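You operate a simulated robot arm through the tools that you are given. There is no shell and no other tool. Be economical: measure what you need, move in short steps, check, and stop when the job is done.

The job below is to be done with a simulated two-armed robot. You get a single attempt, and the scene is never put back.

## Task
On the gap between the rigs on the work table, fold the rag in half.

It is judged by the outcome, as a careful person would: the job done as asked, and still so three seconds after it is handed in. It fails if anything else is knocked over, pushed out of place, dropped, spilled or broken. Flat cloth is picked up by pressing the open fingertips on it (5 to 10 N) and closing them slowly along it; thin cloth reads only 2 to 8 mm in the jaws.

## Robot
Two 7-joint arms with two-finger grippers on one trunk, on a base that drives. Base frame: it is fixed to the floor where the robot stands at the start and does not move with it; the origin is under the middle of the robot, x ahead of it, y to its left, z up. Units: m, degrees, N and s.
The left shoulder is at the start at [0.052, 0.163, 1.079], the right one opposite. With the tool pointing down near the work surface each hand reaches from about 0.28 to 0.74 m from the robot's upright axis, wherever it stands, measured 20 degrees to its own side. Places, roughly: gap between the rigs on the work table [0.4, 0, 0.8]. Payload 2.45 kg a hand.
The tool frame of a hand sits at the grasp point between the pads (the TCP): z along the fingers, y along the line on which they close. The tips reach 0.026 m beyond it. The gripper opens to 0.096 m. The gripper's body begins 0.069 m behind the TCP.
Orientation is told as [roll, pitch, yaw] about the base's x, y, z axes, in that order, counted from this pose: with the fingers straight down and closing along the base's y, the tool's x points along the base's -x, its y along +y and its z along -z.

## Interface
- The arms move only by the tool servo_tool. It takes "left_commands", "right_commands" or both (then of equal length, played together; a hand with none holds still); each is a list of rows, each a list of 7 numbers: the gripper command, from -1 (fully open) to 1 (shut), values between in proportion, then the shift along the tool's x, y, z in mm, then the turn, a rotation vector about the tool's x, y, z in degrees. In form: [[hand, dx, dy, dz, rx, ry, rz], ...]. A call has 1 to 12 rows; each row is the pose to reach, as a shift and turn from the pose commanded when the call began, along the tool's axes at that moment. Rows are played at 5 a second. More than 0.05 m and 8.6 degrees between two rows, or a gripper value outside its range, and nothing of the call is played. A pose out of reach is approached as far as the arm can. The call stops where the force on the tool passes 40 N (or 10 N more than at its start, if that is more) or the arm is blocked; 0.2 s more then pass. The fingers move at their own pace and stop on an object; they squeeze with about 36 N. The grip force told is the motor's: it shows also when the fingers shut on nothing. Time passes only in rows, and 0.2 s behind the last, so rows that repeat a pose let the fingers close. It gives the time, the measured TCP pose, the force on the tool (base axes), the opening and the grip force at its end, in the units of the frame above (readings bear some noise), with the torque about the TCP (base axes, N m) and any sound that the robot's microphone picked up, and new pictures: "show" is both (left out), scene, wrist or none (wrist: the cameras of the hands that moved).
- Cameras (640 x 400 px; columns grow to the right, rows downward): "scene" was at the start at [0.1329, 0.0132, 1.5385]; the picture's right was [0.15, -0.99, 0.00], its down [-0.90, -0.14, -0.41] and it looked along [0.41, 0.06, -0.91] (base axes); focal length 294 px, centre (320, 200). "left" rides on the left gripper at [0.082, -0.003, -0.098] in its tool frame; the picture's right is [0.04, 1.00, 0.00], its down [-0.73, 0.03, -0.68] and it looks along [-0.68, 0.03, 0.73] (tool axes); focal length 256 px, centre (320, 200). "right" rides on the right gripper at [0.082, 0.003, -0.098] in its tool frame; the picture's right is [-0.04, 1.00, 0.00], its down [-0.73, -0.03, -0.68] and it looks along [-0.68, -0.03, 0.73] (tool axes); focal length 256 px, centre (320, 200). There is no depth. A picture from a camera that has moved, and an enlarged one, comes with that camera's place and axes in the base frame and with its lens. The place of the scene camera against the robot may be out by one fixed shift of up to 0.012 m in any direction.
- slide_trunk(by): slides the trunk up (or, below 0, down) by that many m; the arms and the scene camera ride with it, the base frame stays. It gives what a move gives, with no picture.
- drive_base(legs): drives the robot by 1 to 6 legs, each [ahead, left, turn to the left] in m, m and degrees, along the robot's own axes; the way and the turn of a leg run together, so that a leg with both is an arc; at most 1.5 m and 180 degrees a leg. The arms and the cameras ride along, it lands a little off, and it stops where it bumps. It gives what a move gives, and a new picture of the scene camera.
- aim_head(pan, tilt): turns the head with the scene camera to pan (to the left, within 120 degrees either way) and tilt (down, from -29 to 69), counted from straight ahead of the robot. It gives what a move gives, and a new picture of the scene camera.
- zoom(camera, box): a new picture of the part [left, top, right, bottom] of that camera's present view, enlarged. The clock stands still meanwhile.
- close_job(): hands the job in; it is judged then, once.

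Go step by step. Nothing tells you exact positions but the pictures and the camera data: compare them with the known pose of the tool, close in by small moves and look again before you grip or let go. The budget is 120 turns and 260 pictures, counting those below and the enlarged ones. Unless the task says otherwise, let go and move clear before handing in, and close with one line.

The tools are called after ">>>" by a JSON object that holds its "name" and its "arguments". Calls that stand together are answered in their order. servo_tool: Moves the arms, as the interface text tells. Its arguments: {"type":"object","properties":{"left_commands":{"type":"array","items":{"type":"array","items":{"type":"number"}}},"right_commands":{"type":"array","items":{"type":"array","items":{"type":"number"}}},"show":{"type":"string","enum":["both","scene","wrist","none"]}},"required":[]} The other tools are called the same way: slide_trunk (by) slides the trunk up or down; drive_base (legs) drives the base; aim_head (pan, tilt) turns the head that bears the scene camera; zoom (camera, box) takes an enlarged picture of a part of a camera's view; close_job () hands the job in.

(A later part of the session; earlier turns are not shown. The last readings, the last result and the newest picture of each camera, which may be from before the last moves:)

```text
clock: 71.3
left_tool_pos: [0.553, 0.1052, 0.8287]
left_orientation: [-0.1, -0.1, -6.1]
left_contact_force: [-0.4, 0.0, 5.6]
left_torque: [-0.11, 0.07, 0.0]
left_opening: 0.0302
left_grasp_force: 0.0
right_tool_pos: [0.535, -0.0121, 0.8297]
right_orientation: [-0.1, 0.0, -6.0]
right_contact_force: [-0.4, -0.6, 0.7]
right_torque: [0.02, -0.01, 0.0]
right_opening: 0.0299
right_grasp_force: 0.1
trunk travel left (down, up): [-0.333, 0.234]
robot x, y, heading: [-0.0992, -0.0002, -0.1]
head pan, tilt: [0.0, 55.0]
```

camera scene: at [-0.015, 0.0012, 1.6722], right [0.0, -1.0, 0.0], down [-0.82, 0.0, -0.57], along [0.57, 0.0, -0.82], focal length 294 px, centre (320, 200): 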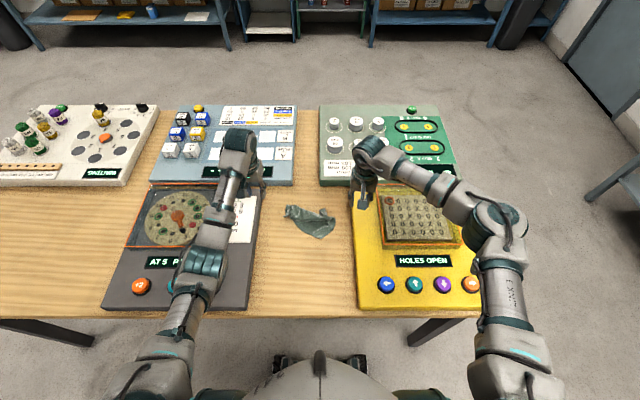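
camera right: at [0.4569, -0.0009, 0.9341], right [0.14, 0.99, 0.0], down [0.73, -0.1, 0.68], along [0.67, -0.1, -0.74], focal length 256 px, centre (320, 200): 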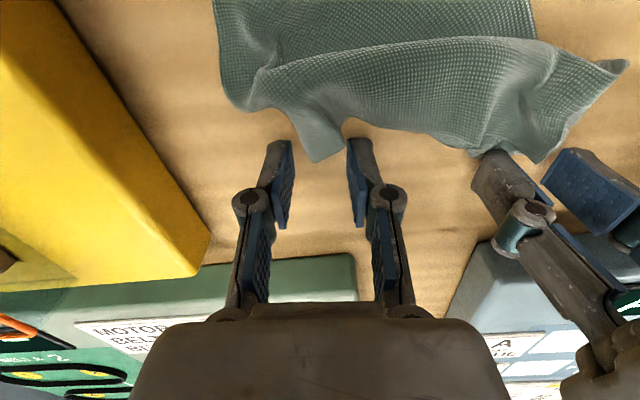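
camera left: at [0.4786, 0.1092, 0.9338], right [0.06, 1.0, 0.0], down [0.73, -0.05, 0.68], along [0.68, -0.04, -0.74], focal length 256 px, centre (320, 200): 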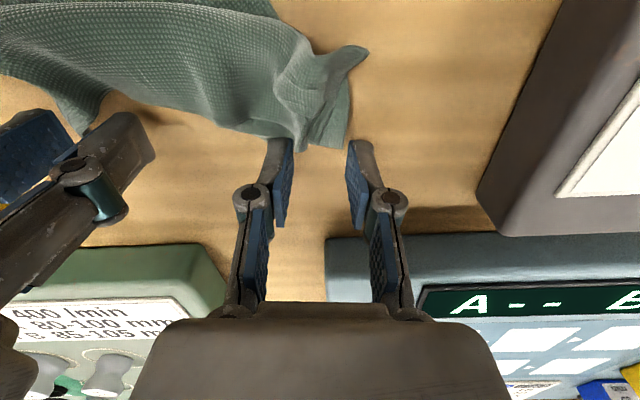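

>>> {"name": "servo_tool", "arguments": {"left_commands": [[0.375, 0, 0, 0.2, 0, 0, 0], [0.45, 0, 0, 0.2, 0, 0, 0], [0.55, 0, 0, 0.2, 0, 0, 0], [0.65, 0, 0, 0.2, 0, 0, 0], [0.75, 0, 0, 0.2, 0, 0, 0], [0.85, 0, 0, 0.2, 0, 0, 0], [0.95, 0, 0, 0.2, 0, 0, 0], [1, 0, 0, 0.2, 0, 0, 0], [1, 0, 0, 0.2, 0, 0, 0], [1, 0, 0, 0.2, 0, 0, 0]], "right_commands": [[0.375, 0, 0, 2, 0, 0, 0], [0.45, 0, 0, 2, 0, 0, 0], [0.55, 0, 0, 2, 0, 0, 0], [0.65, 0, 0, 2, 0, 0, 0], [0.75, 0, 0, 2, 0, 0, 0], [0.85, 0, 0, 2, 0, 0, 0], [0.95, 0, 0, 2, 0, 0, 0], [1, 0, 0, 2, 0, 0, 0], [1, 0, 0, 2, 0, 0, 0], [1, 0, 0, 2, 0, 0, 0]], "show": "wrist"}}

```text
clock: 73.5
left_tool_pos: [0.5524, 0.1041, 0.8283]
left_orientation: [0.0, 0.1, -6.1]
left_contact_force: [0.0, -1.9, 12.5]
left_torque: [-0.11, 0.02, 0.03]
left_opening: 0.004
left_grasp_force: 32.5
right_tool_pos: [0.5352, -0.0131, 0.8268]
right_orientation: [0.0, 0.0, -6.0]
right_contact_force: [-0.7, 0.6, -1.0]
right_torque: [0.0, -0.01, -0.01]
right_opening: 0.0022
right_grasp_force: 30.7
trunk travel left (down, up): [-0.333, 0.234]
robot x, y, heading: [-0.0998, -0.0006, 0.0]
head pan, tilt: [0.0, 55.0]
camera right: at [0.4546, -0.0009, 0.9246], right [0.14, 0.99, 0.0], down [0.73, -0.11, 0.68], along [0.67, -0.1, -0.73], focal length 256 px, centre (320, 200)
camera left: at [0.4707, 0.1094, 0.9271], right [0.06, 1.0, 0.0], down [0.73, -0.05, 0.68], along [0.68, -0.04, -0.73], focal length 256 px, centre (320, 200)
```

right: 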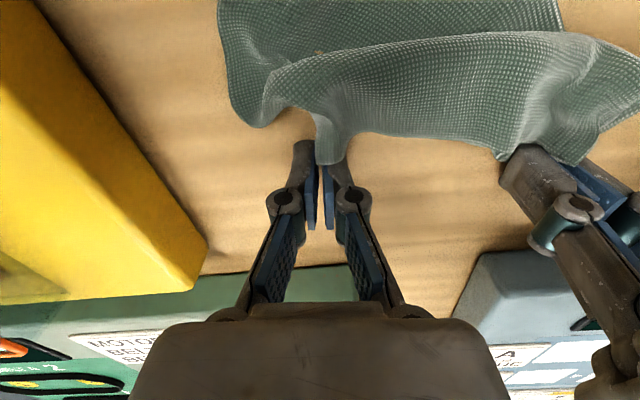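
left: 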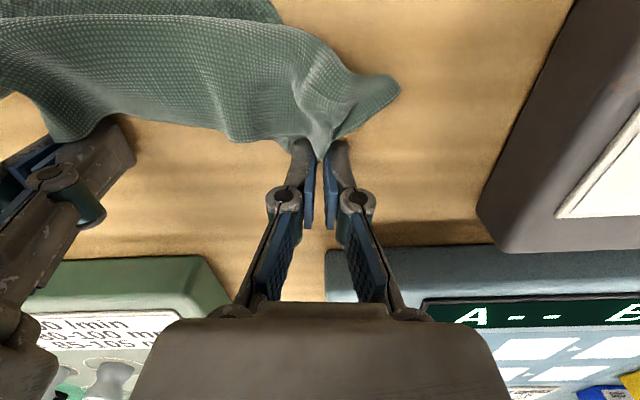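

Both grip. I'll lift by raising the trunk, which keeps the elbows high too, and look at how the rag hangs.

>>> {"name": "slide_trunk", "arguments": {"by": 0.1}}

>>> {"name": "servo_tool", "arguments": {"left_commands": [[1, 10, 5, -20, 0, 0, 0], [1, 30, 10, -40, 0, 0, 0], [1, 50, 15, -60, 0, 0, 0], [1, 70, 20, -70, 0, 0, 0], [1, 70, 20, -70, 0, 0, 0]], "right_commands": [[1, 10, 0, -20, 0, 0, 0], [1, 25, 0, -40, 0, 0, 0], [1, 40, -5, -60, 0, 0, 0], [1, 55, -10, -70, 0, 0, 0], [1, 55, -10, -70, 0, 0, 0]]}}

>>> {"name": "zoom", "arguments": {"camera": "scene", "box": [200, 150, 400, 275]}}

```text
clock: 74.8
left_tool_pos: [0.5548, 0.1047, 0.9269]
left_orientation: [-0.2, 0.2, -6.1]
left_contact_force: [0.7, -0.3, -1.2]
left_torque: [0.01, 0.01, 0.01]
left_opening: 0.0044
left_grasp_force: 32.6
right_tool_pos: [0.5386, -0.0122, 0.9246]
right_orientation: [-0.1, 0.2, -6.0]
right_contact_force: [-0.7, -0.4, 0.2]
right_torque: [-0.01, -0.03, -0.05]
right_opening: 0.0005
right_grasp_force: 30.3
trunk travel left (down, up): [-0.433, 0.134]
robot x, y, heading: [-0.0982, 0.0006, 0.0]
head pan, tilt: [0.0, 55.0]
```

```text
clock: 76.0
left_tool_pos: [0.4858, 0.1358, 0.9971]
left_orientation: [0.0, 0.2, -5.8]
left_contact_force: [0.3, 1.2, 2.4]
left_torque: [0.02, -0.02, 0.02]
left_opening: 0.0014
left_grasp_force: 30.4
right_tool_pos: [0.4803, -0.0151, 0.9955]
right_orientation: [-0.2, 0.2, -6.1]
right_contact_force: [-0.4, 0.6, -0.9]
right_torque: [0.02, -0.01, 0.02]
right_opening: 0.002
right_grasp_force: 29.8
trunk travel left (down, up): [-0.433, 0.134]
robot x, y, heading: [-0.0975, -0.0044, 0.1]
head pan, tilt: [0.0, 55.0]
camera scene: at [-0.0258, 0.006, 1.735], right [0.0, -1.0, 0.0], down [-0.82, 0.0, -0.57], along [0.57, 0.0, -0.82], focal length 294 px, centre (320, 200)
camera right: at [0.3995, -0.0026, 1.094], right [0.14, 0.99, 0.0], down [0.73, -0.1, 0.68], along [0.67, -0.1, -0.73], focal length 256 px, centre (320, 200)
camera left: at [0.4037, 0.1402, 1.0956], right [0.06, 1.0, 0.0], down [0.73, -0.04, 0.68], along [0.68, -0.04, -0.74], focal length 256 px, centre (320, 200)
```

scene: 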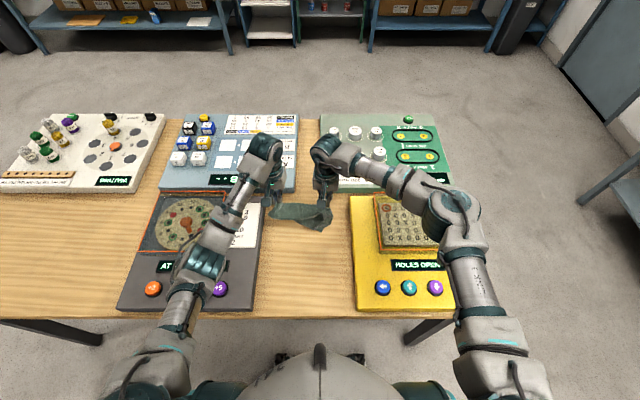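
right: 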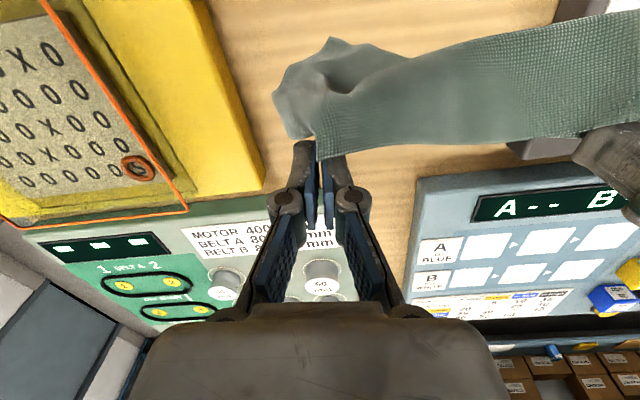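
left: 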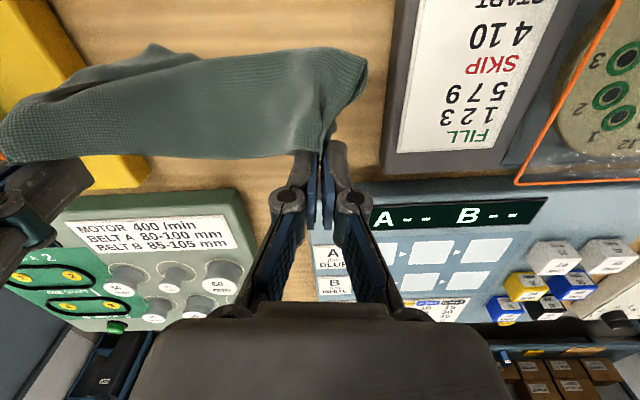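

```text
3.20 times, centred on (300, 212) of scene
camera zoom: at [-0.0258, 0.006, 1.735], right [0.0, -1.0, 0.0], down [-0.82, 0.0, -0.57], along [0.57, 0.0, -0.82], focal length 940 px, centre (384, 160)
```

zoom: 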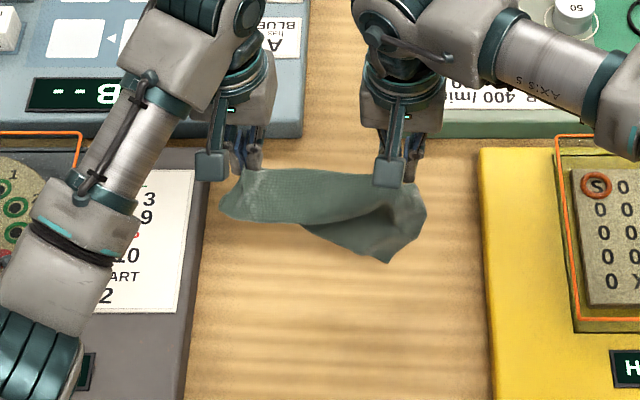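

Interesting: the left hand has both left corners together (the cloth hangs half-length there), so the left side is already doubled, while the right hand holds only the far-right corner. I'll bring the rag nearer and lower it until the hanging near-right corner meets the table.

>>> {"name": "servo_tool", "arguments": {"left_commands": [[1, 17, 2, 0, 0, 0, 0], [1, 34, 4, 0, 0, 0, 0], [1, 50, 6, 0, 0, 0, 0], [1, 50, 6, 15, 0, 0, 0], [1, 50, 6, 30, 0, 0, 0], [1, 50, 6, 42, 0, 0, 0], [1, 50, 6, 42, 0, 0, 0]], "right_commands": [[1, 17, -2, 0, 0, 0, 0], [1, 34, -4, 0, 0, 0, 0], [1, 46, -6, 0, 0, 0, 0], [1, 46, -6, 15, 0, 0, 0], [1, 46, -6, 30, 0, 0, 0], [1, 46, -6, 42, 0, 0, 0], [1, 46, -6, 42, 0, 0, 0]], "show": "wrist"}}

>>> {"name": "zoom", "arguments": {"camera": "scene", "box": [220, 170, 380, 270]}}

```text
clock: 77.6
left_tool_pos: [0.4352, 0.1435, 0.9561]
left_orientation: [-0.1, 0.1, -5.8]
left_contact_force: [0.6, 0.1, 3.1]
left_torque: [0.04, 0.0, 0.07]
left_opening: 0.0011
left_grasp_force: 30.1
right_tool_pos: [0.4321, -0.0175, 0.9526]
right_orientation: [-0.1, 0.1, -6.0]
right_contact_force: [-0.2, 0.2, -0.6]
right_torque: [-0.01, 0.0, 0.03]
right_opening: 0.0019
right_grasp_force: 29.9
trunk travel left (down, up): [-0.433, 0.134]
robot x, y, heading: [-0.0998, -0.002, 0.1]
head pan, tilt: [0.0, 55.0]
camera right: at [0.352, -0.005, 1.0504], right [0.14, 0.99, 0.0], down [0.73, -0.1, 0.68], along [0.67, -0.1, -0.74], focal length 256 px, centre (320, 200)
camera left: at [0.3539, 0.1485, 1.0536], right [0.06, 1.0, 0.0], down [0.73, -0.05, 0.68], along [0.68, -0.04, -0.74], focal length 256 px, centre (320, 200)
```

right: 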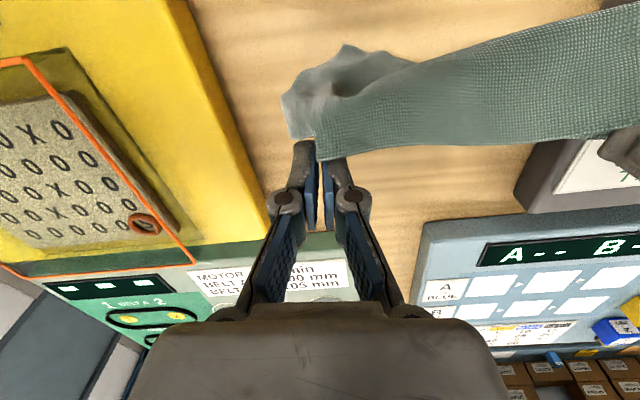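
left: 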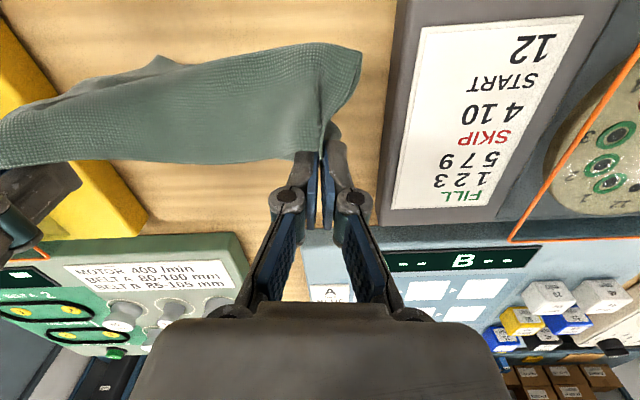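

```text
4.00 times, centred on (300, 220) of scene
camera zoom: at [-0.0263, 0.0032, 1.7351], right [0.0, -1.0, 0.0], down [-0.82, 0.0, -0.57], along [0.57, 0.0, -0.82], focal length 1175 px, centre (400, 120)
```

zoom: 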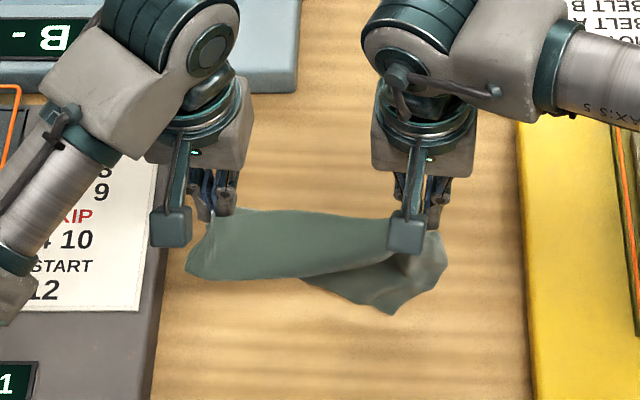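

The near-right corner is about at the table. Now I'll move both hands forward and down, so the right lower part lies out and the left crease touches down.

>>> {"name": "servo_tool", "arguments": {"left_commands": [[1, -10, 0, 8, 0, 0, 0], [1, -25, 0, 17, 0, 0, 0], [1, -40, 0, 27, 0, 0, 0], [1, -55, 0, 40, 0, 0, 0], [1, -65, 0, 52, 0, 0, 0], [1, -65, 0, 52, 0, 0, 0]], "right_commands": [[1, -10, 0, 8, 0, 0, 0], [1, -25, 0, 17, 0, 0, 0], [1, -45, 0, 27, 0, 0, 0], [1, -60, 0, 40, 0, 0, 0], [1, -72, 0, 52, 0, 0, 0], [1, -72, 0, 52, 0, 0, 0]], "show": "wrist"}}

>>> {"name": "zoom", "arguments": {"camera": "scene", "box": [220, 170, 380, 270]}}

```text
clock: 79.0
left_tool_pos: [0.5019, 0.1373, 0.9046]
left_orientation: [-0.1, 0.0, -6.0]
left_contact_force: [1.1, -0.4, 1.3]
left_torque: [-0.02, -0.01, 0.01]
left_opening: 0.0034
left_grasp_force: 30.4
right_tool_pos: [0.5056, -0.0243, 0.9011]
right_orientation: [-0.1, 0.0, -5.9]
right_contact_force: [0.1, 0.6, -0.4]
right_torque: [-0.03, 0.01, -0.02]
right_opening: 0.0021
right_grasp_force: 34.3
trunk travel left (down, up): [-0.433, 0.134]
robot x, y, heading: [-0.0961, -0.0008, 0.1]
head pan, tilt: [0.0, 55.0]
camera right: at [0.4241, -0.0126, 0.9994], right [0.14, 0.99, 0.0], down [0.73, -0.1, 0.68], along [0.67, -0.1, -0.73], focal length 256 px, centre (320, 200)
camera left: at [0.4192, 0.1421, 1.0031], right [0.06, 1.0, 0.0], down [0.73, -0.05, 0.68], along [0.68, -0.04, -0.73], focal length 256 px, centre (320, 200)
```

right: 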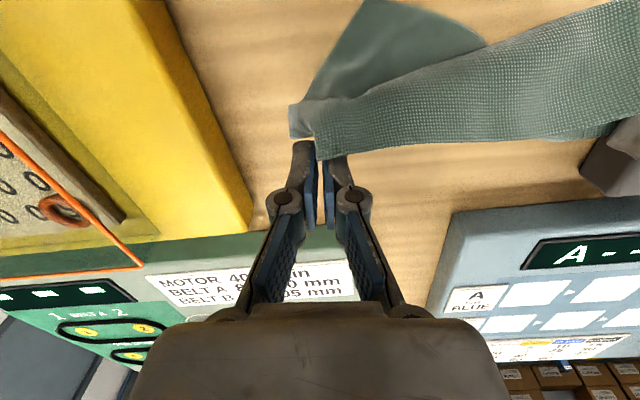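
left: 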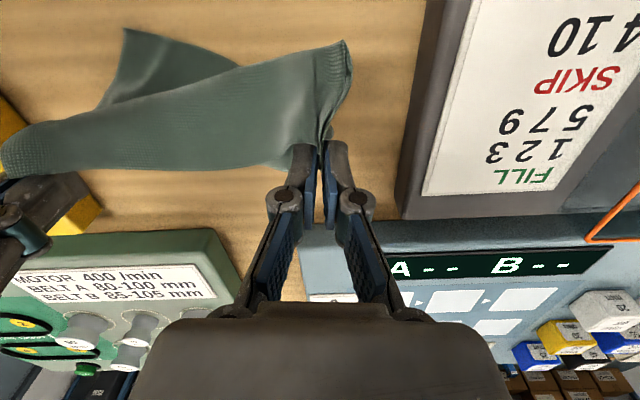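

```text
4.00 times, centred on (300, 220) of scene
camera zoom: at [-0.0264, 0.0033, 1.7351], right [0.0, -1.0, 0.0], down [-0.82, 0.0, -0.57], along [0.57, 0.0, -0.82], focal length 1175 px, centre (400, 120)
```

zoom: 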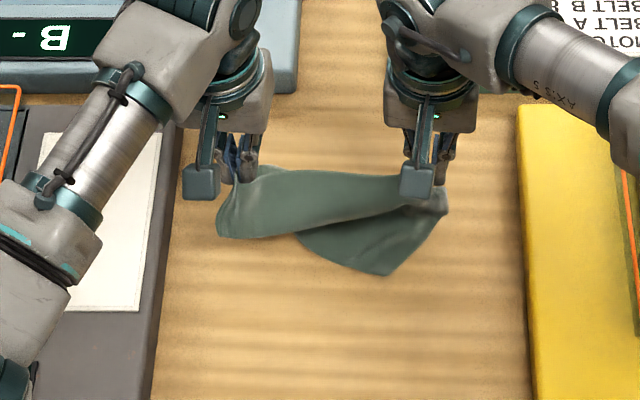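

That works as hoped; only the near-right corner lies about 3–4 cm left of the right hand. I'll shift both hands 3 cm left to line up, then bring the edge over and down onto it.

>>> {"name": "servo_tool", "arguments": {"left_commands": [[1, 0, 10, 0, 0, 0, 0], [1, 0, 20, 0, 0, 0, 0], [1, 0, 30, 0, 0, 0, 0], [1, 9.4, 30, 2, 0, -4, 0], [1, 22.8, 30, 8.2, 0, -8, 0], [1, 37.2, 30, 18.4, 0, -12, 0], [1, 50.5, 30, 32.8, 0, -16, 0], [1, 59.8, 30, 48.2, 0, -20, 0], [1, 66.1, 30, 61.7, 0, -24, 0], [1, 69.4, 30, 70.3, 0, -28, 0], [1, 69.4, 30, 70.3, 0, -28, 0]], "right_commands": [[1, 0, 10, 0, 0, 0, 0], [1, 0, 20, 0, 0, 0, 0], [1, 0, 30, 0, 0, 0, 0], [1, 9.4, 30, 2, 0, -4, 0], [1, 22.8, 30, 8.2, 0, -8, 0], [1, 37.2, 30, 18.4, 0, -12, 0], [1, 50.5, 30, 32.8, 0, -16, 0], [1, 59.8, 30, 47.2, 0, -20, 0], [1, 66.1, 30, 60, 0, -24, 0], [1, 69.4, 30, 67.5, 0, -28, 0], [1, 69.4, 30, 67.5, 0, -28, 0]], "show": "scene"}}

>>> {"name": "zoom", "arguments": {"camera": "scene", "box": [220, 170, 380, 270]}}

```text
clock: 81.4
left_tool_pos: [0.4341, 0.1731, 0.8339]
left_orientation: [-0.1, -27.9, -5.9]
left_contact_force: [-1.2, 0.0, 2.4]
left_torque: [-0.04, 0.02, -0.03]
left_opening: 0.0014
left_grasp_force: 28.9
right_tool_pos: [0.437, 0.0136, 0.8336]
right_orientation: [-0.2, -28.0, -6.0]
right_contact_force: [-0.3, -0.6, 0.0]
right_torque: [0.01, -0.02, -0.01]
right_opening: 0.0022
right_grasp_force: 34.9
trunk travel left (down, up): [-0.433, 0.134]
robot x, y, heading: [-0.1006, 0.0017, 0.0]
head pan, tilt: [0.0, 55.0]
camera scene: at [-0.0273, 0.0041, 1.7351], right [0.0, -1.0, 0.0], down [-0.82, 0.0, -0.57], along [0.57, 0.0, -0.82], focal length 294 px, centre (320, 200)
```

scene: 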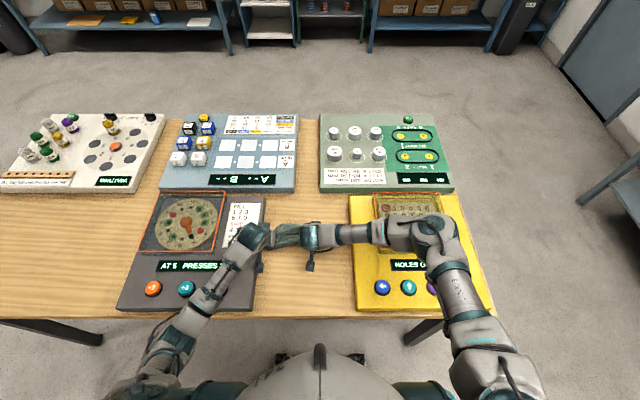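

```text
4.00 times, centred on (300, 220) of scene
camera zoom: at [-0.0273, 0.0041, 1.7351], right [0.0, -1.0, 0.0], down [-0.82, 0.0, -0.57], along [0.57, 0.0, -0.82], focal length 1175 px, centre (400, 120)
```

zoom: 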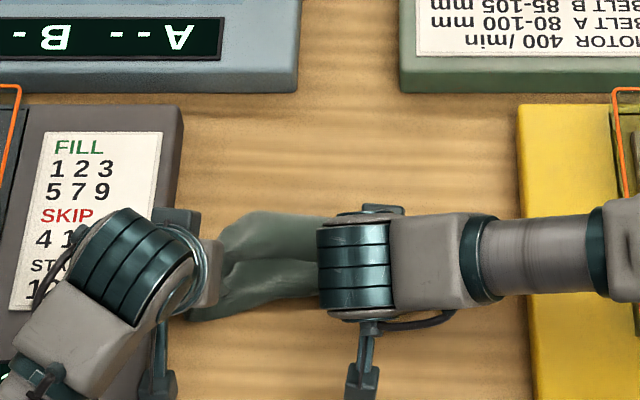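

The edge is down. I'll open, back the fingers out and clear the view.

>>> {"name": "servo_tool", "arguments": {"left_commands": [[0.8, 0, 0, 0, 0, 0, 0], [0.6, 0, 0, 0, 0, 0, 0], [0.6, 0, 0, 0, 0, 0, 0], [0.6, 0, 0, -10, 0, 0, 0], [0.6, 0, 0, -25, 0, 0, 0], [0.6, 0, 0, -60, 0, 4, 0], [0.6, 0, 0, -100, 0, 10, 0], [0.6, 0, 10, -130, 0, 16, 0], [0.6, 0, 40, -150, 0, 22, 0], [0.6, 0, 70, -160, 0, 28, 0]], "right_commands": [[0.8, 0, 0, 0, 0, 0, 0], [0.6, 0, 0, 0, 0, 0, 0], [0.6, 0, 0, 0, 0, 0, 0], [0.6, 0, 0, -10, 0, 0, 0], [0.6, 0, 0, -25, 0, 0, 0], [0.6, 0, 0, -60, 0, 4, 0], [0.6, 0, 0, -100, 0, 10, 0], [0.6, 0, -20, -130, 0, 16, 0], [0.6, 0, -60, -140, 0, 22, 0], [0.6, 0, -100, -140, 0, 28, 0]], "show": "none"}}

>>> {"name": "zoom", "arguments": {"camera": "scene", "box": [220, 170, 380, 270]}}

>>> {"name": "zoom", "arguments": {"camera": "left", "box": [0, 0, 320, 200]}}

>>> {"name": "zoom", "arguments": {"camera": "right", "box": [320, 0, 640, 200]}}

```text
clock: 83.6
left_tool_pos: [0.3668, 0.2516, 0.9755]
left_orientation: [0.0, 0.2, -5.9]
left_contact_force: [-0.4, -0.3, -0.9]
left_torque: [-0.01, 0.01, 0.03]
left_opening: 0.019
left_grasp_force: 0.0
right_tool_pos: [0.3647, -0.0813, 0.9586]
right_orientation: [-0.2, 0.3, -5.8]
right_contact_force: [0.5, -0.9, 0.4]
right_torque: [-0.01, -0.01, 0.01]
right_opening: 0.0194
right_grasp_force: 0.1
trunk travel left (down, up): [-0.433, 0.134]
robot x, y, heading: [-0.0967, 0.0017, 0.2]
head pan, tilt: [0.0, 55.0]
```

```text
4.00 times, centred on (300, 220) of scene
camera zoom: at [-0.0271, 0.0025, 1.735], right [0.0, -1.0, 0.0], down [-0.82, 0.0, -0.57], along [0.57, 0.0, -0.82], focal length 1175 px, centre (400, 120)
```

zoom: 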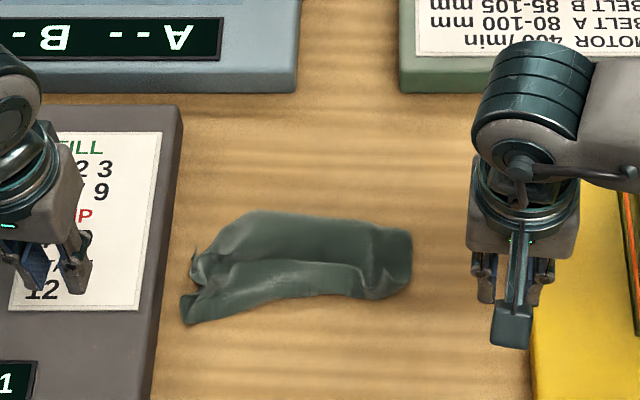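

```text
2.00 times, centred on (160, 100) of left
camera zoom: at [0.2846, 0.2568, 1.0731], right [0.06, 1.0, 0.0], down [0.74, -0.05, 0.68], along [0.67, -0.04, -0.74], focal length 512 px, centre (640, 400)
```

zoom: 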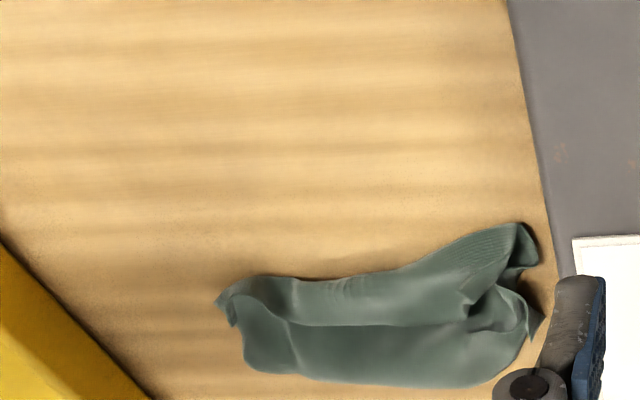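

```text
2.00 times, centred on (480, 100) of right
camera zoom: at [0.2841, -0.0693, 1.0564], right [0.14, 0.99, 0.0], down [0.73, -0.1, 0.68], along [0.67, -0.1, -0.74], focal length 512 px, centre (0, 400)
```

zoom: 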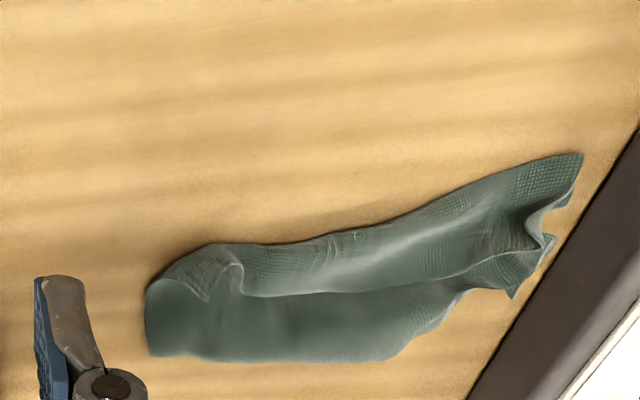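

I need a closer look from above to judge the layers.

>>> {"name": "servo_tool", "arguments": {"right_commands": [[1, -16, 38, 5, 0, 0, 0], [1, -32, 76, 10, 0, 0, 0], [1, -48, 114, 15, 0, 0, 0], [1, -64, 152, 20, 0, 0, 0], [1, -81, 190, 25, 0, 0, 0], [1, -81, 190, 25, 0, 0, 0]], "show": "none"}}

>>> {"name": "zoom", "arguments": {"camera": "right", "box": [160, 0, 480, 200]}}

```text
clock: 85.0
left_tool_pos: [0.3656, 0.2519, 0.9741]
left_orientation: [-0.3, 0.0, -6.0]
left_contact_force: [0.0, 0.0, -0.5]
left_torque: [-0.01, 0.02, -0.03]
left_opening: 0.0192
left_grasp_force: 0.1
right_tool_pos: [0.4644, 0.1039, 0.9284]
right_orientation: [-0.3, 0.1, -5.9]
right_contact_force: [-0.1, -0.2, -0.3]
right_torque: [0.02, -0.03, 0.0]
right_opening: 0.0001
right_grasp_force: 28.8
trunk travel left (down, up): [-0.433, 0.134]
robot x, y, heading: [-0.098, -0.0015, -0.1]
head pan, tilt: [0.0, 55.0]
```

```text
2.00 times, centred on (320, 100) of right
camera zoom: at [0.3836, 0.1161, 1.0281], right [0.14, 0.99, 0.0], down [0.73, -0.1, 0.68], along [0.67, -0.1, -0.74], focal length 512 px, centre (320, 400)
```

zoom: 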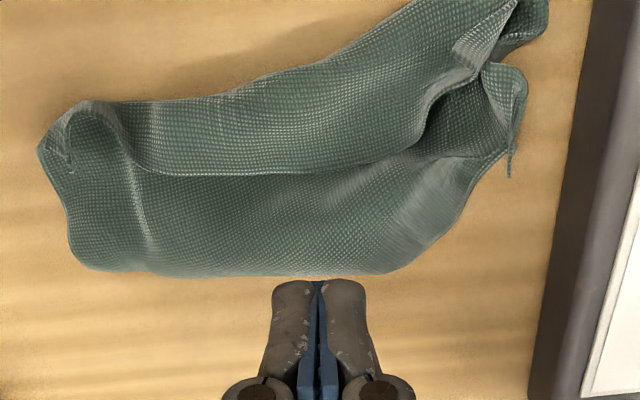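

The free edge again ended up turned back on top, pointing away from the robot, because the fingers pick it pointing that way. The remedy is to lay the doubled half with the hands moving away from the robot. I'll first zoom in on both ends to find the corners.

>>> {"name": "zoom", "arguments": {"camera": "right", "box": [170, 40, 266, 100]}}

>>> {"name": "zoom", "arguments": {"camera": "right", "box": [350, 0, 446, 100]}}

```text
6.67 times, centred on (218, 70) of right
camera zoom: at [0.3836, 0.1161, 1.0281], right [0.14, 0.99, 0.0], down [0.73, -0.1, 0.68], along [0.67, -0.1, -0.74], focal length 1707 px, centre (1000, 1067)
```

zoom: 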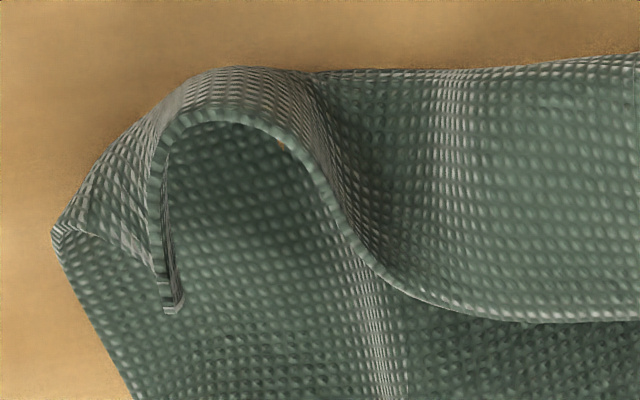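

```text
4.00 times, centred on (398, 50) of right
camera zoom: at [0.3836, 0.1161, 1.0281], right [0.14, 0.99, 0.0], down [0.73, -0.1, 0.68], along [0.67, -0.1, -0.74], focal length 1024 px, centre (8, 800)
```

zoom: 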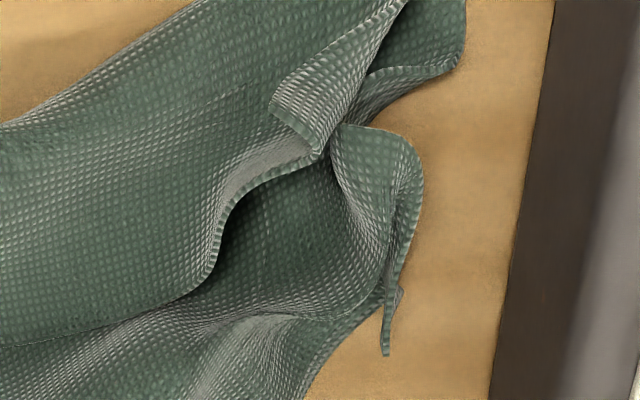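

I can now see the free edge clearly: its right corner stands as a small arch at about (0.440, 0.018) and its left corner lies on top near (0.427, 0.160). I'll place the hands above those two.

>>> {"name": "servo_tool", "arguments": {"left_commands": [[0.375, -18, -22, 0, 0, 0, 0], [0.375, -36, -44, 0, 0, 0, 0], [0.375, -54, -66, 15, 0, 0, 0], [0.375, -72, -87, 40, 0, 0, 0], [0.375, -72, -87, 70, 0, 0, 0], [0.375, -72, -87, 98, 0, 0, 0], [0.375, -72, -87, 98, 0, 0, 0]], "right_commands": [[0.375, 4, -22, 0, 0, 0, 0], [0.375, 8, -44, 0, 0, 0, 0], [0.375, 12, -66, 10, 0, 0, 0], [0.375, 14, -88, 25, 0, 0, 0], [0.375, 14, -88, 45, 0, 0, 0], [0.375, 14, -88, 58, 0, 0, 0], [0.375, 14, -88, 58, 0, 0, 0]], "show": "wrist"}}

```text
clock: 86.6
left_tool_pos: [0.4288, 0.1572, 0.8772]
left_orientation: [-0.1, 0.2, -6.0]
left_contact_force: [0.5, 0.0, 0.5]
left_torque: [0.0, 0.01, -0.02]
left_opening: 0.0302
left_grasp_force: 0.1
right_tool_pos: [0.4389, 0.0139, 0.8743]
right_orientation: [-0.1, 0.1, -6.0]
right_contact_force: [0.1, 0.4, -0.1]
right_torque: [-0.01, -0.03, -0.02]
right_opening: 0.03
right_grasp_force: 0.0
trunk travel left (down, up): [-0.433, 0.134]
robot x, y, heading: [-0.1016, -0.0003, 0.2]
head pan, tilt: [0.0, 55.0]
camera right: at [0.3584, 0.0264, 0.972], right [0.14, 0.99, 0.0], down [0.73, -0.1, 0.68], along [0.67, -0.1, -0.73], focal length 256 px, centre (320, 200)
camera left: at [0.3464, 0.1627, 0.9747], right [0.06, 1.0, 0.0], down [0.73, -0.05, 0.68], along [0.68, -0.05, -0.73], focal length 256 px, centre (320, 200)
```

right: 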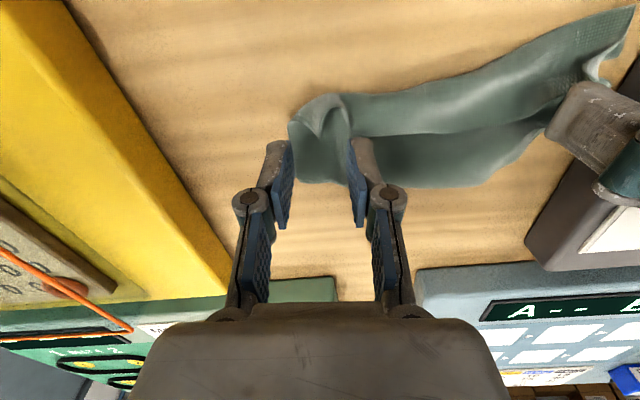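
left: 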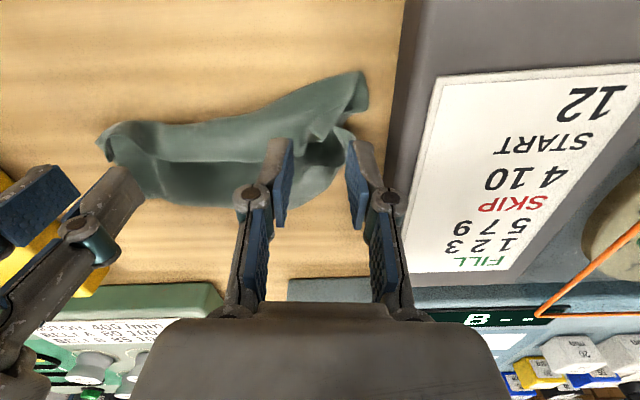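

Both are nearly centred; I'll trim and descend to just above the cloth.

>>> {"name": "servo_tool", "arguments": {"left_commands": [[0.375, -7, -1, 10, 0, 0, 0], [0.375, -7, -1, 24, 0, 0, 0], [0.375, -7, -1, 36, 0, 0, 0], [0.375, -7, -1, 36, 0, 0, 0]], "right_commands": [[0.375, -5, 3, 10, 0, 0, 0], [0.375, -5, 3, 24, 0, 0, 0], [0.375, -5, 3, 34, 0, 0, 0], [0.375, -5, 3, 34, 0, 0, 0]], "show": "wrist"}}

```text
clock: 87.6
left_tool_pos: [0.4362, 0.1568, 0.8396]
left_orientation: [-0.1, 0.1, -6.0]
left_contact_force: [0.4, -0.7, 0.3]
left_torque: [0.01, -0.01, -0.02]
left_opening: 0.0299
left_grasp_force: 0.2
right_tool_pos: [0.4451, 0.0158, 0.8409]
right_orientation: [-0.1, 0.1, -5.9]
right_contact_force: [0.4, 0.0, 0.7]
right_torque: [0.02, 0.0, 0.02]
right_opening: 0.0298
right_grasp_force: 0.0
trunk travel left (down, up): [-0.433, 0.134]
robot x, y, heading: [-0.0998, 0.0063, -0.3]
head pan, tilt: [0.0, 55.0]
camera right: at [0.3643, 0.0283, 0.9386], right [0.14, 0.99, 0.0], down [0.73, -0.1, 0.68], along [0.67, -0.1, -0.74], focal length 256 px, centre (320, 200)
camera left: at [0.3538, 0.1619, 0.937], right [0.06, 1.0, 0.0], down [0.73, -0.05, 0.68], along [0.68, -0.04, -0.74], focal length 256 px, centre (320, 200)
```

right: 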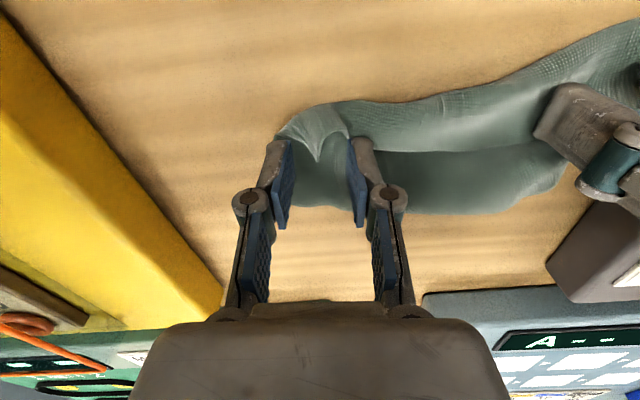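
left: 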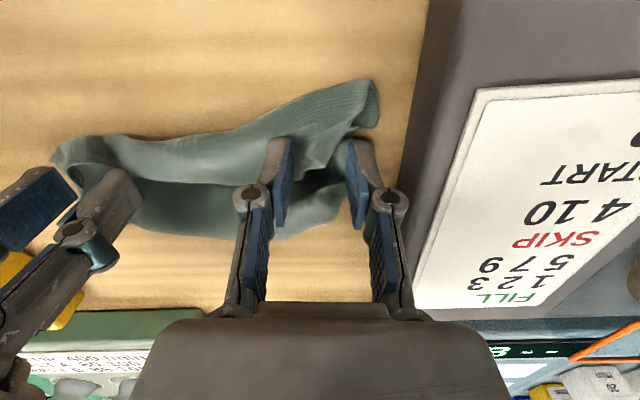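

Both flaps sit between the fingers. I'll lower about 6 mm and close without pressing hard, to take only the top layer.

>>> {"name": "servo_tool", "arguments": {"left_commands": [[0.375, 0, 0, 3, 0, 0, 0], [0.375, 0, 0, 6, 0, 0, 0], [0.5, 0, 0, 7, 0, 0, 0], [0.62, 0, 0, 7, 0, 0, 0], [0.74, 0, 0, 7, 0, 0, 0], [0.86, 0, 0, 7, 0, 0, 0], [1, 0, 0, 7, 0, 0, 0], [1, 0, 0, 7, 0, 0, 0], [1, 0, 0, 7, 0, 0, 0]], "right_commands": [[0.375, 0, 0, 3, 0, 0, 0], [0.375, 0, 0, 6, 0, 0, 0], [0.5, 0, 0, 7, 0, 0, 0], [0.62, 0, 0, 7, 0, 0, 0], [0.74, 0, 0, 7, 0, 0, 0], [0.86, 0, 0, 7, 0, 0, 0], [1, 0, 0, 7, 0, 0, 0], [1, 0, 0, 7, 0, 0, 0], [1, 0, 0, 7, 0, 0, 0]], "show": "wrist"}}

```text
clock: 89.6
left_tool_pos: [0.4366, 0.1581, 0.8337]
left_orientation: [-0.2, 0.1, -5.9]
left_contact_force: [0.2, -0.1, 6.1]
left_torque: [-0.05, -0.05, 0.0]
left_opening: 0.0053
left_grasp_force: 32.2
right_tool_pos: [0.4432, 0.0169, 0.8335]
right_orientation: [-0.1, 0.2, -6.0]
right_contact_force: [0.5, -1.4, -1.0]
right_torque: [-0.05, 0.01, -0.01]
right_opening: 0.0054
right_grasp_force: 32.4
trunk travel left (down, up): [-0.433, 0.134]
robot x, y, heading: [-0.0995, 0.0016, -0.0]
head pan, tilt: [0.0, 55.0]
camera right: at [0.3644, 0.0288, 0.9321], right [0.14, 0.99, 0.0], down [0.73, -0.1, 0.68], along [0.67, -0.1, -0.73], focal length 256 px, centre (320, 200)
camera left: at [0.354, 0.1616, 0.9316], right [0.06, 1.0, 0.0], down [0.73, -0.05, 0.68], along [0.68, -0.04, -0.74], focal length 256 px, centre (320, 200)
```

right: 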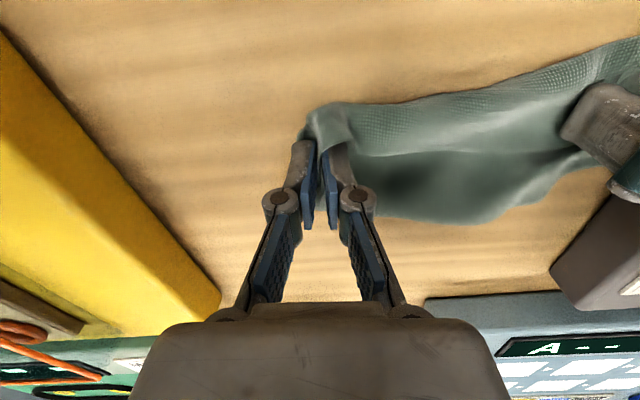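
left: 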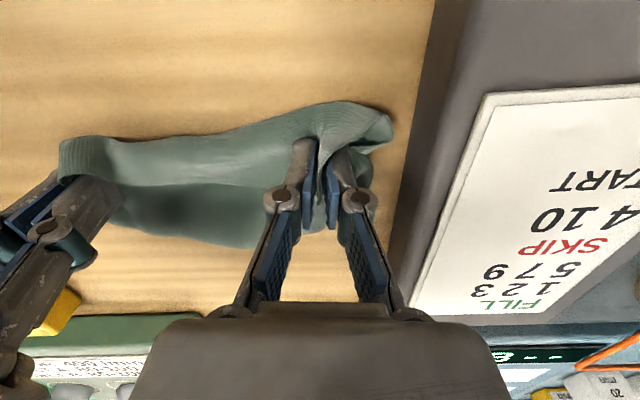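

Both gripped (5 mm). I'll lift well clear, moving slightly away from the left rig, and see how it hangs.

>>> {"name": "servo_tool", "arguments": {"left_commands": [[1, 0, -3, -20, 0, 0, 0], [1, 0, -8, -40, 0, 0, 0], [1, -5, -14, -65, 0, 0, 0], [1, -10, -20, -90, 0, 0, 0], [1, -15, -25, -115, 0, 0, 0], [1, -20, -25, -140, 0, 0, 0], [1, -20, -25, -160, 0, 0, 0], [1, -20, -25, -160, 0, 0, 0]], "right_commands": [[1, 0, -3, -20, 0, 0, 0], [1, 0, -8, -40, 0, 0, 0], [1, -5, -16, -65, 0, 0, 0], [1, -10, -24, -90, 0, 0, 0], [1, -15, -32, -115, 0, 0, 0], [1, -20, -37, -140, 0, 0, 0], [1, -20, -37, -160, 0, 0, 0], [1, -20, -37, -160, 0, 0, 0]], "show": "wrist"}}

>>> {"name": "zoom", "arguments": {"camera": "scene", "box": [220, 170, 380, 270]}}

```text
clock: 91.4
left_tool_pos: [0.4549, 0.1295, 0.996]
left_orientation: [-0.2, 0.1, -6.1]
left_contact_force: [-7.3, 5.0, -6.8]
left_torque: [0.16, 0.02, -0.05]
left_opening: 0.004
left_grasp_force: 29.0
right_tool_pos: [0.461, -0.0212, 0.9941]
right_orientation: [-0.1, 0.0, -6.0]
right_contact_force: [-0.6, 1.2, -0.1]
right_torque: [0.02, -0.06, -0.03]
right_opening: 0.002
right_grasp_force: 28.0
trunk travel left (down, up): [-0.433, 0.134]
robot x, y, heading: [-0.0977, 0.0021, 0.1]
head pan, tilt: [0.0, 55.0]
camera right: at [0.3808, -0.0093, 1.0927], right [0.14, 0.99, 0.0], down [0.73, -0.1, 0.68], along [0.67, -0.1, -0.74], focal length 256 px, centre (320, 200)
camera left: at [0.3732, 0.1347, 1.0933], right [0.06, 1.0, 0.0], down [0.73, -0.05, 0.68], along [0.68, -0.04, -0.74], focal length 256 px, centre (320, 200)
```

right: 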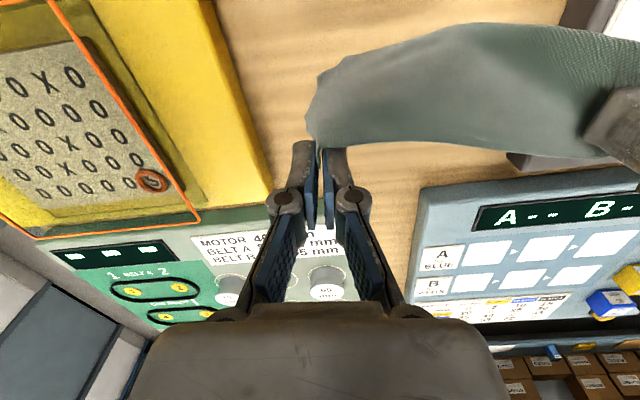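
left: 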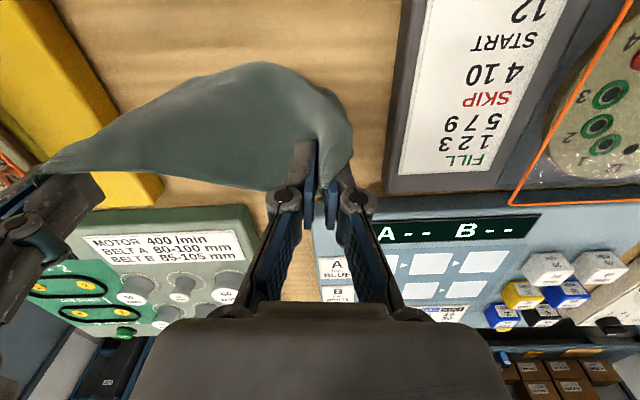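

```text
4.00 times, centred on (300, 220) of scene
camera zoom: at [-0.0259, 0.003, 1.735], right [0.0, -1.0, 0.0], down [-0.82, 0.0, -0.57], along [0.57, 0.0, -0.82], focal length 1175 px, centre (400, 120)
```

zoom: 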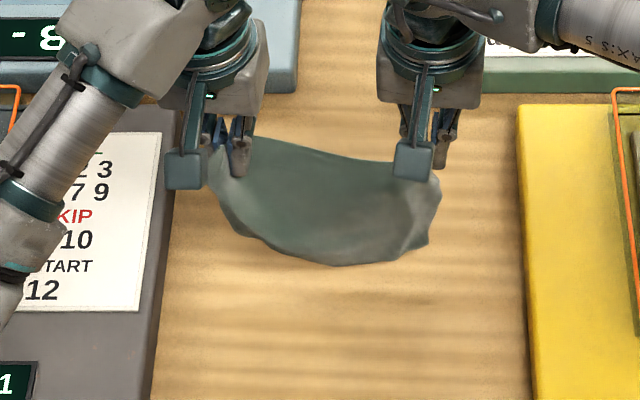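

The rag hangs as a mostly open sheet. I'll touch its bottom edge down at x≈0.485, then bring the hands back toward the robot and down, so the lower half lies flat pointing away.

>>> {"name": "servo_tool", "arguments": {"left_commands": [[1, -10, 0, 0, 0, 0, 0], [1, -27, 0, 10, 0, 0, 0], [1, -27, 0, 25, 0, 0, 0], [1, -10, 0, 32, 0, 0, 0], [1, 10, 0, 45, 0, 0, 0], [1, 27, 0, 63, 0, 0, 0], [1, 40, 0, 83, 0, 0, 0], [1, 45, 0, 95, 0, 0, 0], [1, 45, 0, 95, 0, 0, 0]], "right_commands": [[1, -10, 0, 0, 0, 0, 0], [1, -27, 0, 10, 0, 0, 0], [1, -27, 0, 25, 0, 0, 0], [1, -10, 0, 32, 0, 0, 0], [1, 10, 0, 45, 0, 0, 0], [1, 27, 0, 63, 0, 0, 0], [1, 40, 0, 83, 0, 0, 0], [1, 45, 0, 95, 0, 0, 0], [1, 45, 0, 95, 0, 0, 0]], "show": "wrist"}}

>>> {"name": "zoom", "arguments": {"camera": "scene", "box": [220, 170, 380, 270]}}

```text
clock: 93.4
left_tool_pos: [0.4088, 0.1334, 0.8985]
left_orientation: [-0.1, 0.1, -5.8]
left_contact_force: [0.9, -2.4, -1.1]
left_torque: [-0.14, 0.04, 0.04]
left_opening: 0.0046
left_grasp_force: 29.8
right_tool_pos: [0.4171, -0.0172, 0.9001]
right_orientation: [-0.1, 0.1, -6.0]
right_contact_force: [0.8, 1.0, -0.8]
right_torque: [-0.01, 0.01, -0.07]
right_opening: 0.0039
right_grasp_force: 33.0
trunk travel left (down, up): [-0.433, 0.134]
robot x, y, heading: [-0.0993, -0.0007, -0.1]
head pan, tilt: [0.0, 55.0]
camera right: at [0.3359, -0.0056, 0.998], right [0.14, 0.99, 0.0], down [0.73, -0.1, 0.68], along [0.67, -0.1, -0.73], focal length 256 px, centre (320, 200)
camera left: at [0.3271, 0.139, 0.9964], right [0.06, 1.0, 0.0], down [0.73, -0.05, 0.68], along [0.68, -0.04, -0.74], focal length 256 px, centre (320, 200)
```

right: 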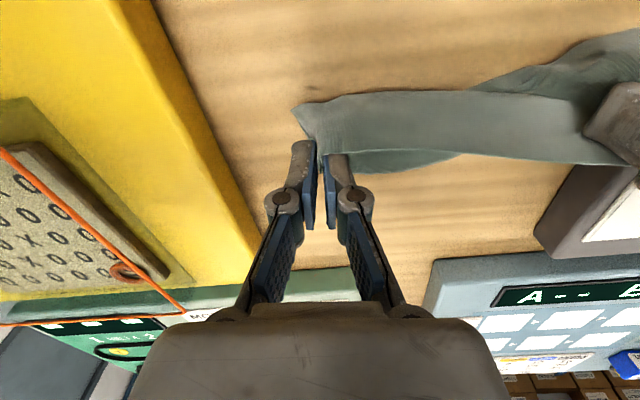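
left: 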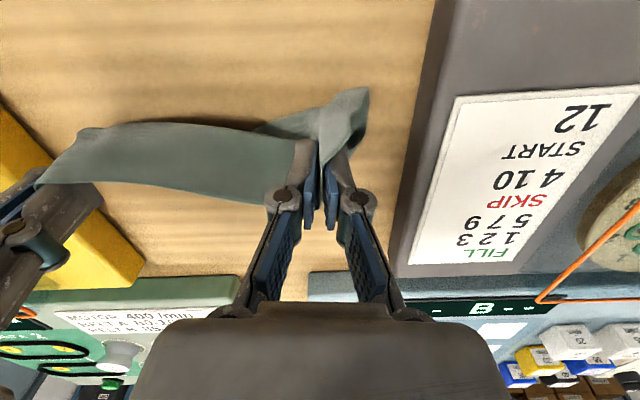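

```text
4.00 times, centred on (300, 220) of scene
camera zoom: at [-0.0269, 0.0029, 1.7351], right [0.0, -1.0, 0.0], down [-0.82, 0.0, -0.57], along [0.57, 0.0, -0.82], focal length 1175 px, centre (400, 120)
```

zoom: 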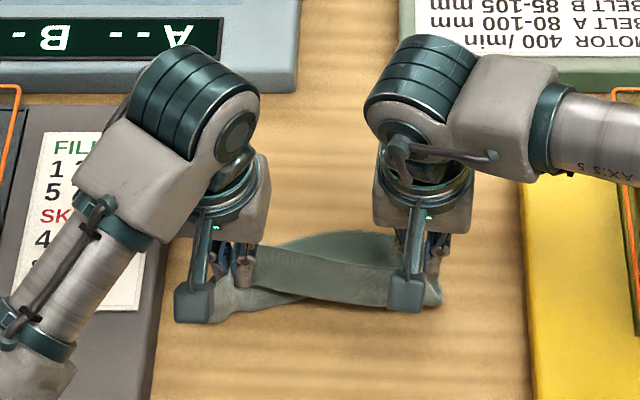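

The left side caught a different bite, so its lower corner fell on the wrong side. I'll lift again, lay the rag out flat away from me as before, and then tidy the corners on the table.

>>> {"name": "servo_tool", "arguments": {"left_commands": [[1, 8, 0, -35, 0, 0, 0], [1, 18, 0, -65, 0, 0, 0], [1, 22, 0, -78, 0, 0, 0], [1, 22, 0, -78, 0, 0, 0], [1, 2, 0, -67, 0, 0, 0], [1, -23, 0, -60, 0, 0, 0], [1, -53, 0, -45, 0, 0, 0], [1, -78, 0, -23, 0, 0, 0], [1, -96, 0, 2, 0, 0, 0], [1, -106, 0, 28, 0, 0, 0], [1, -111, 0, 52, 0, 0, 0], [1, -115, 0, 64, 0, 0, 0]], "right_commands": [[1, 8, 0, -35, 0, 0, 0], [1, 18, 0, -65, 0, 0, 0], [1, 22, 0, -78, 0, 0, 0], [1, 22, 0, -78, 0, 0, 0], [1, 2, 0, -67, 0, 0, 0], [1, -23, 0, -60, 0, 0, 0], [1, -53, 0, -45, 0, 0, 0], [1, -78, 0, -23, 0, 0, 0], [1, -96, 0, 2, 0, 0, 0], [1, -106, 0, 28, 0, 0, 0], [1, -111, 0, 52, 0, 0, 0], [1, -115, 0, 64, 0, 0, 0]], "show": "none"}}

>>> {"name": "servo_tool", "arguments": {"left_commands": [[0.7, 0, 0, 0, 0, 0, 0], [0.4, 0, 0, 0, 0, 0, 0], [0.4, 0, 0, 0, 0, 0, 0], [0.4, 0, 0, -25, 0, 0, 0], [0.4, 0, 20, -55, 0, 0, 0], [0.4, 10, 55, -80, 0, 0, 0], [0.4, 30, 90, -90, 0, 0, 0]], "right_commands": [[0.7, 0, 0, 0, 0, 0, 0], [0.4, 0, 0, 0, 0, 0, 0], [0.4, 0, 0, 0, 0, 0, 0], [0.4, 0, 0, -25, 0, 0, 0], [0.4, 0, -20, -55, 0, 0, 0], [0.4, 10, -55, -80, 0, 0, 0], [0.4, 30, -90, -90, 0, 0, 0]], "show": "none"}}

>>> {"name": "zoom", "arguments": {"camera": "scene", "box": [220, 170, 380, 270]}}

```text
clock: 96.0
left_tool_pos: [0.525, 0.1198, 0.8332]
left_orientation: [-0.1, 0.0, -6.1]
left_contact_force: [-0.8, -3.5, 5.1]
left_torque: [-0.11, -0.03, -0.06]
left_opening: 0.0046
left_grasp_force: 31.1
right_tool_pos: [0.5188, -0.0305, 0.8477]
right_orientation: [0.0, 0.0, -5.9]
right_contact_force: [0.6, 3.6, -0.4]
right_torque: [0.09, -0.03, -0.03]
right_opening: 0.0021
right_grasp_force: 29.0
right hand out of reach, approached as far as the arm can: row 11, 12
trunk travel left (down, up): [-0.433, 0.134]
robot x, y, heading: [-0.1015, -0.0009, -0.2]
head pan, tilt: [0.0, 55.0]
```

```text
clock: 97.6
left_tool_pos: [0.5003, 0.2141, 0.9252]
left_orientation: [0.1, 0.0, -5.9]
left_contact_force: [-0.6, -0.7, 0.3]
left_torque: [0.0, 0.0, 0.02]
left_opening: 0.0288
left_grasp_force: 0.1
right_tool_pos: [0.4717, -0.1189, 0.939]
right_orientation: [0.0, -0.1, -5.9]
right_contact_force: [-0.7, -0.3, 0.5]
right_torque: [0.05, -0.02, -0.01]
right_opening: 0.0288
right_grasp_force: 0.2
trunk travel left (down, up): [-0.433, 0.134]
robot x, y, heading: [-0.0979, 0.0009, -0.4]
head pan, tilt: [0.0, 55.0]
```

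```text
4.00 times, centred on (300, 220) of scene
camera zoom: at [-0.0288, 0.0014, 1.7352], right [0.0, -1.0, 0.0], down [-0.82, 0.0, -0.57], along [0.57, 0.0, -0.82], focal length 1175 px, centre (400, 120)
```

zoom: 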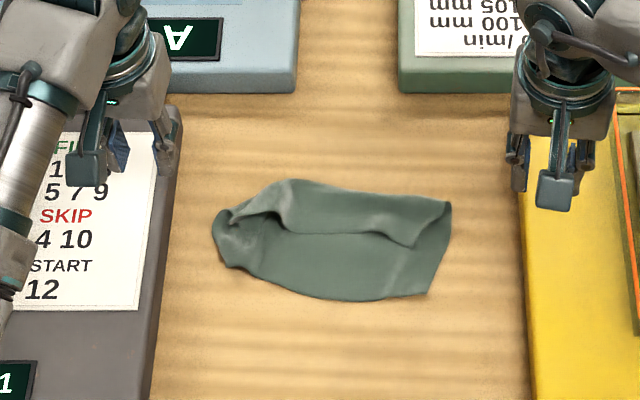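

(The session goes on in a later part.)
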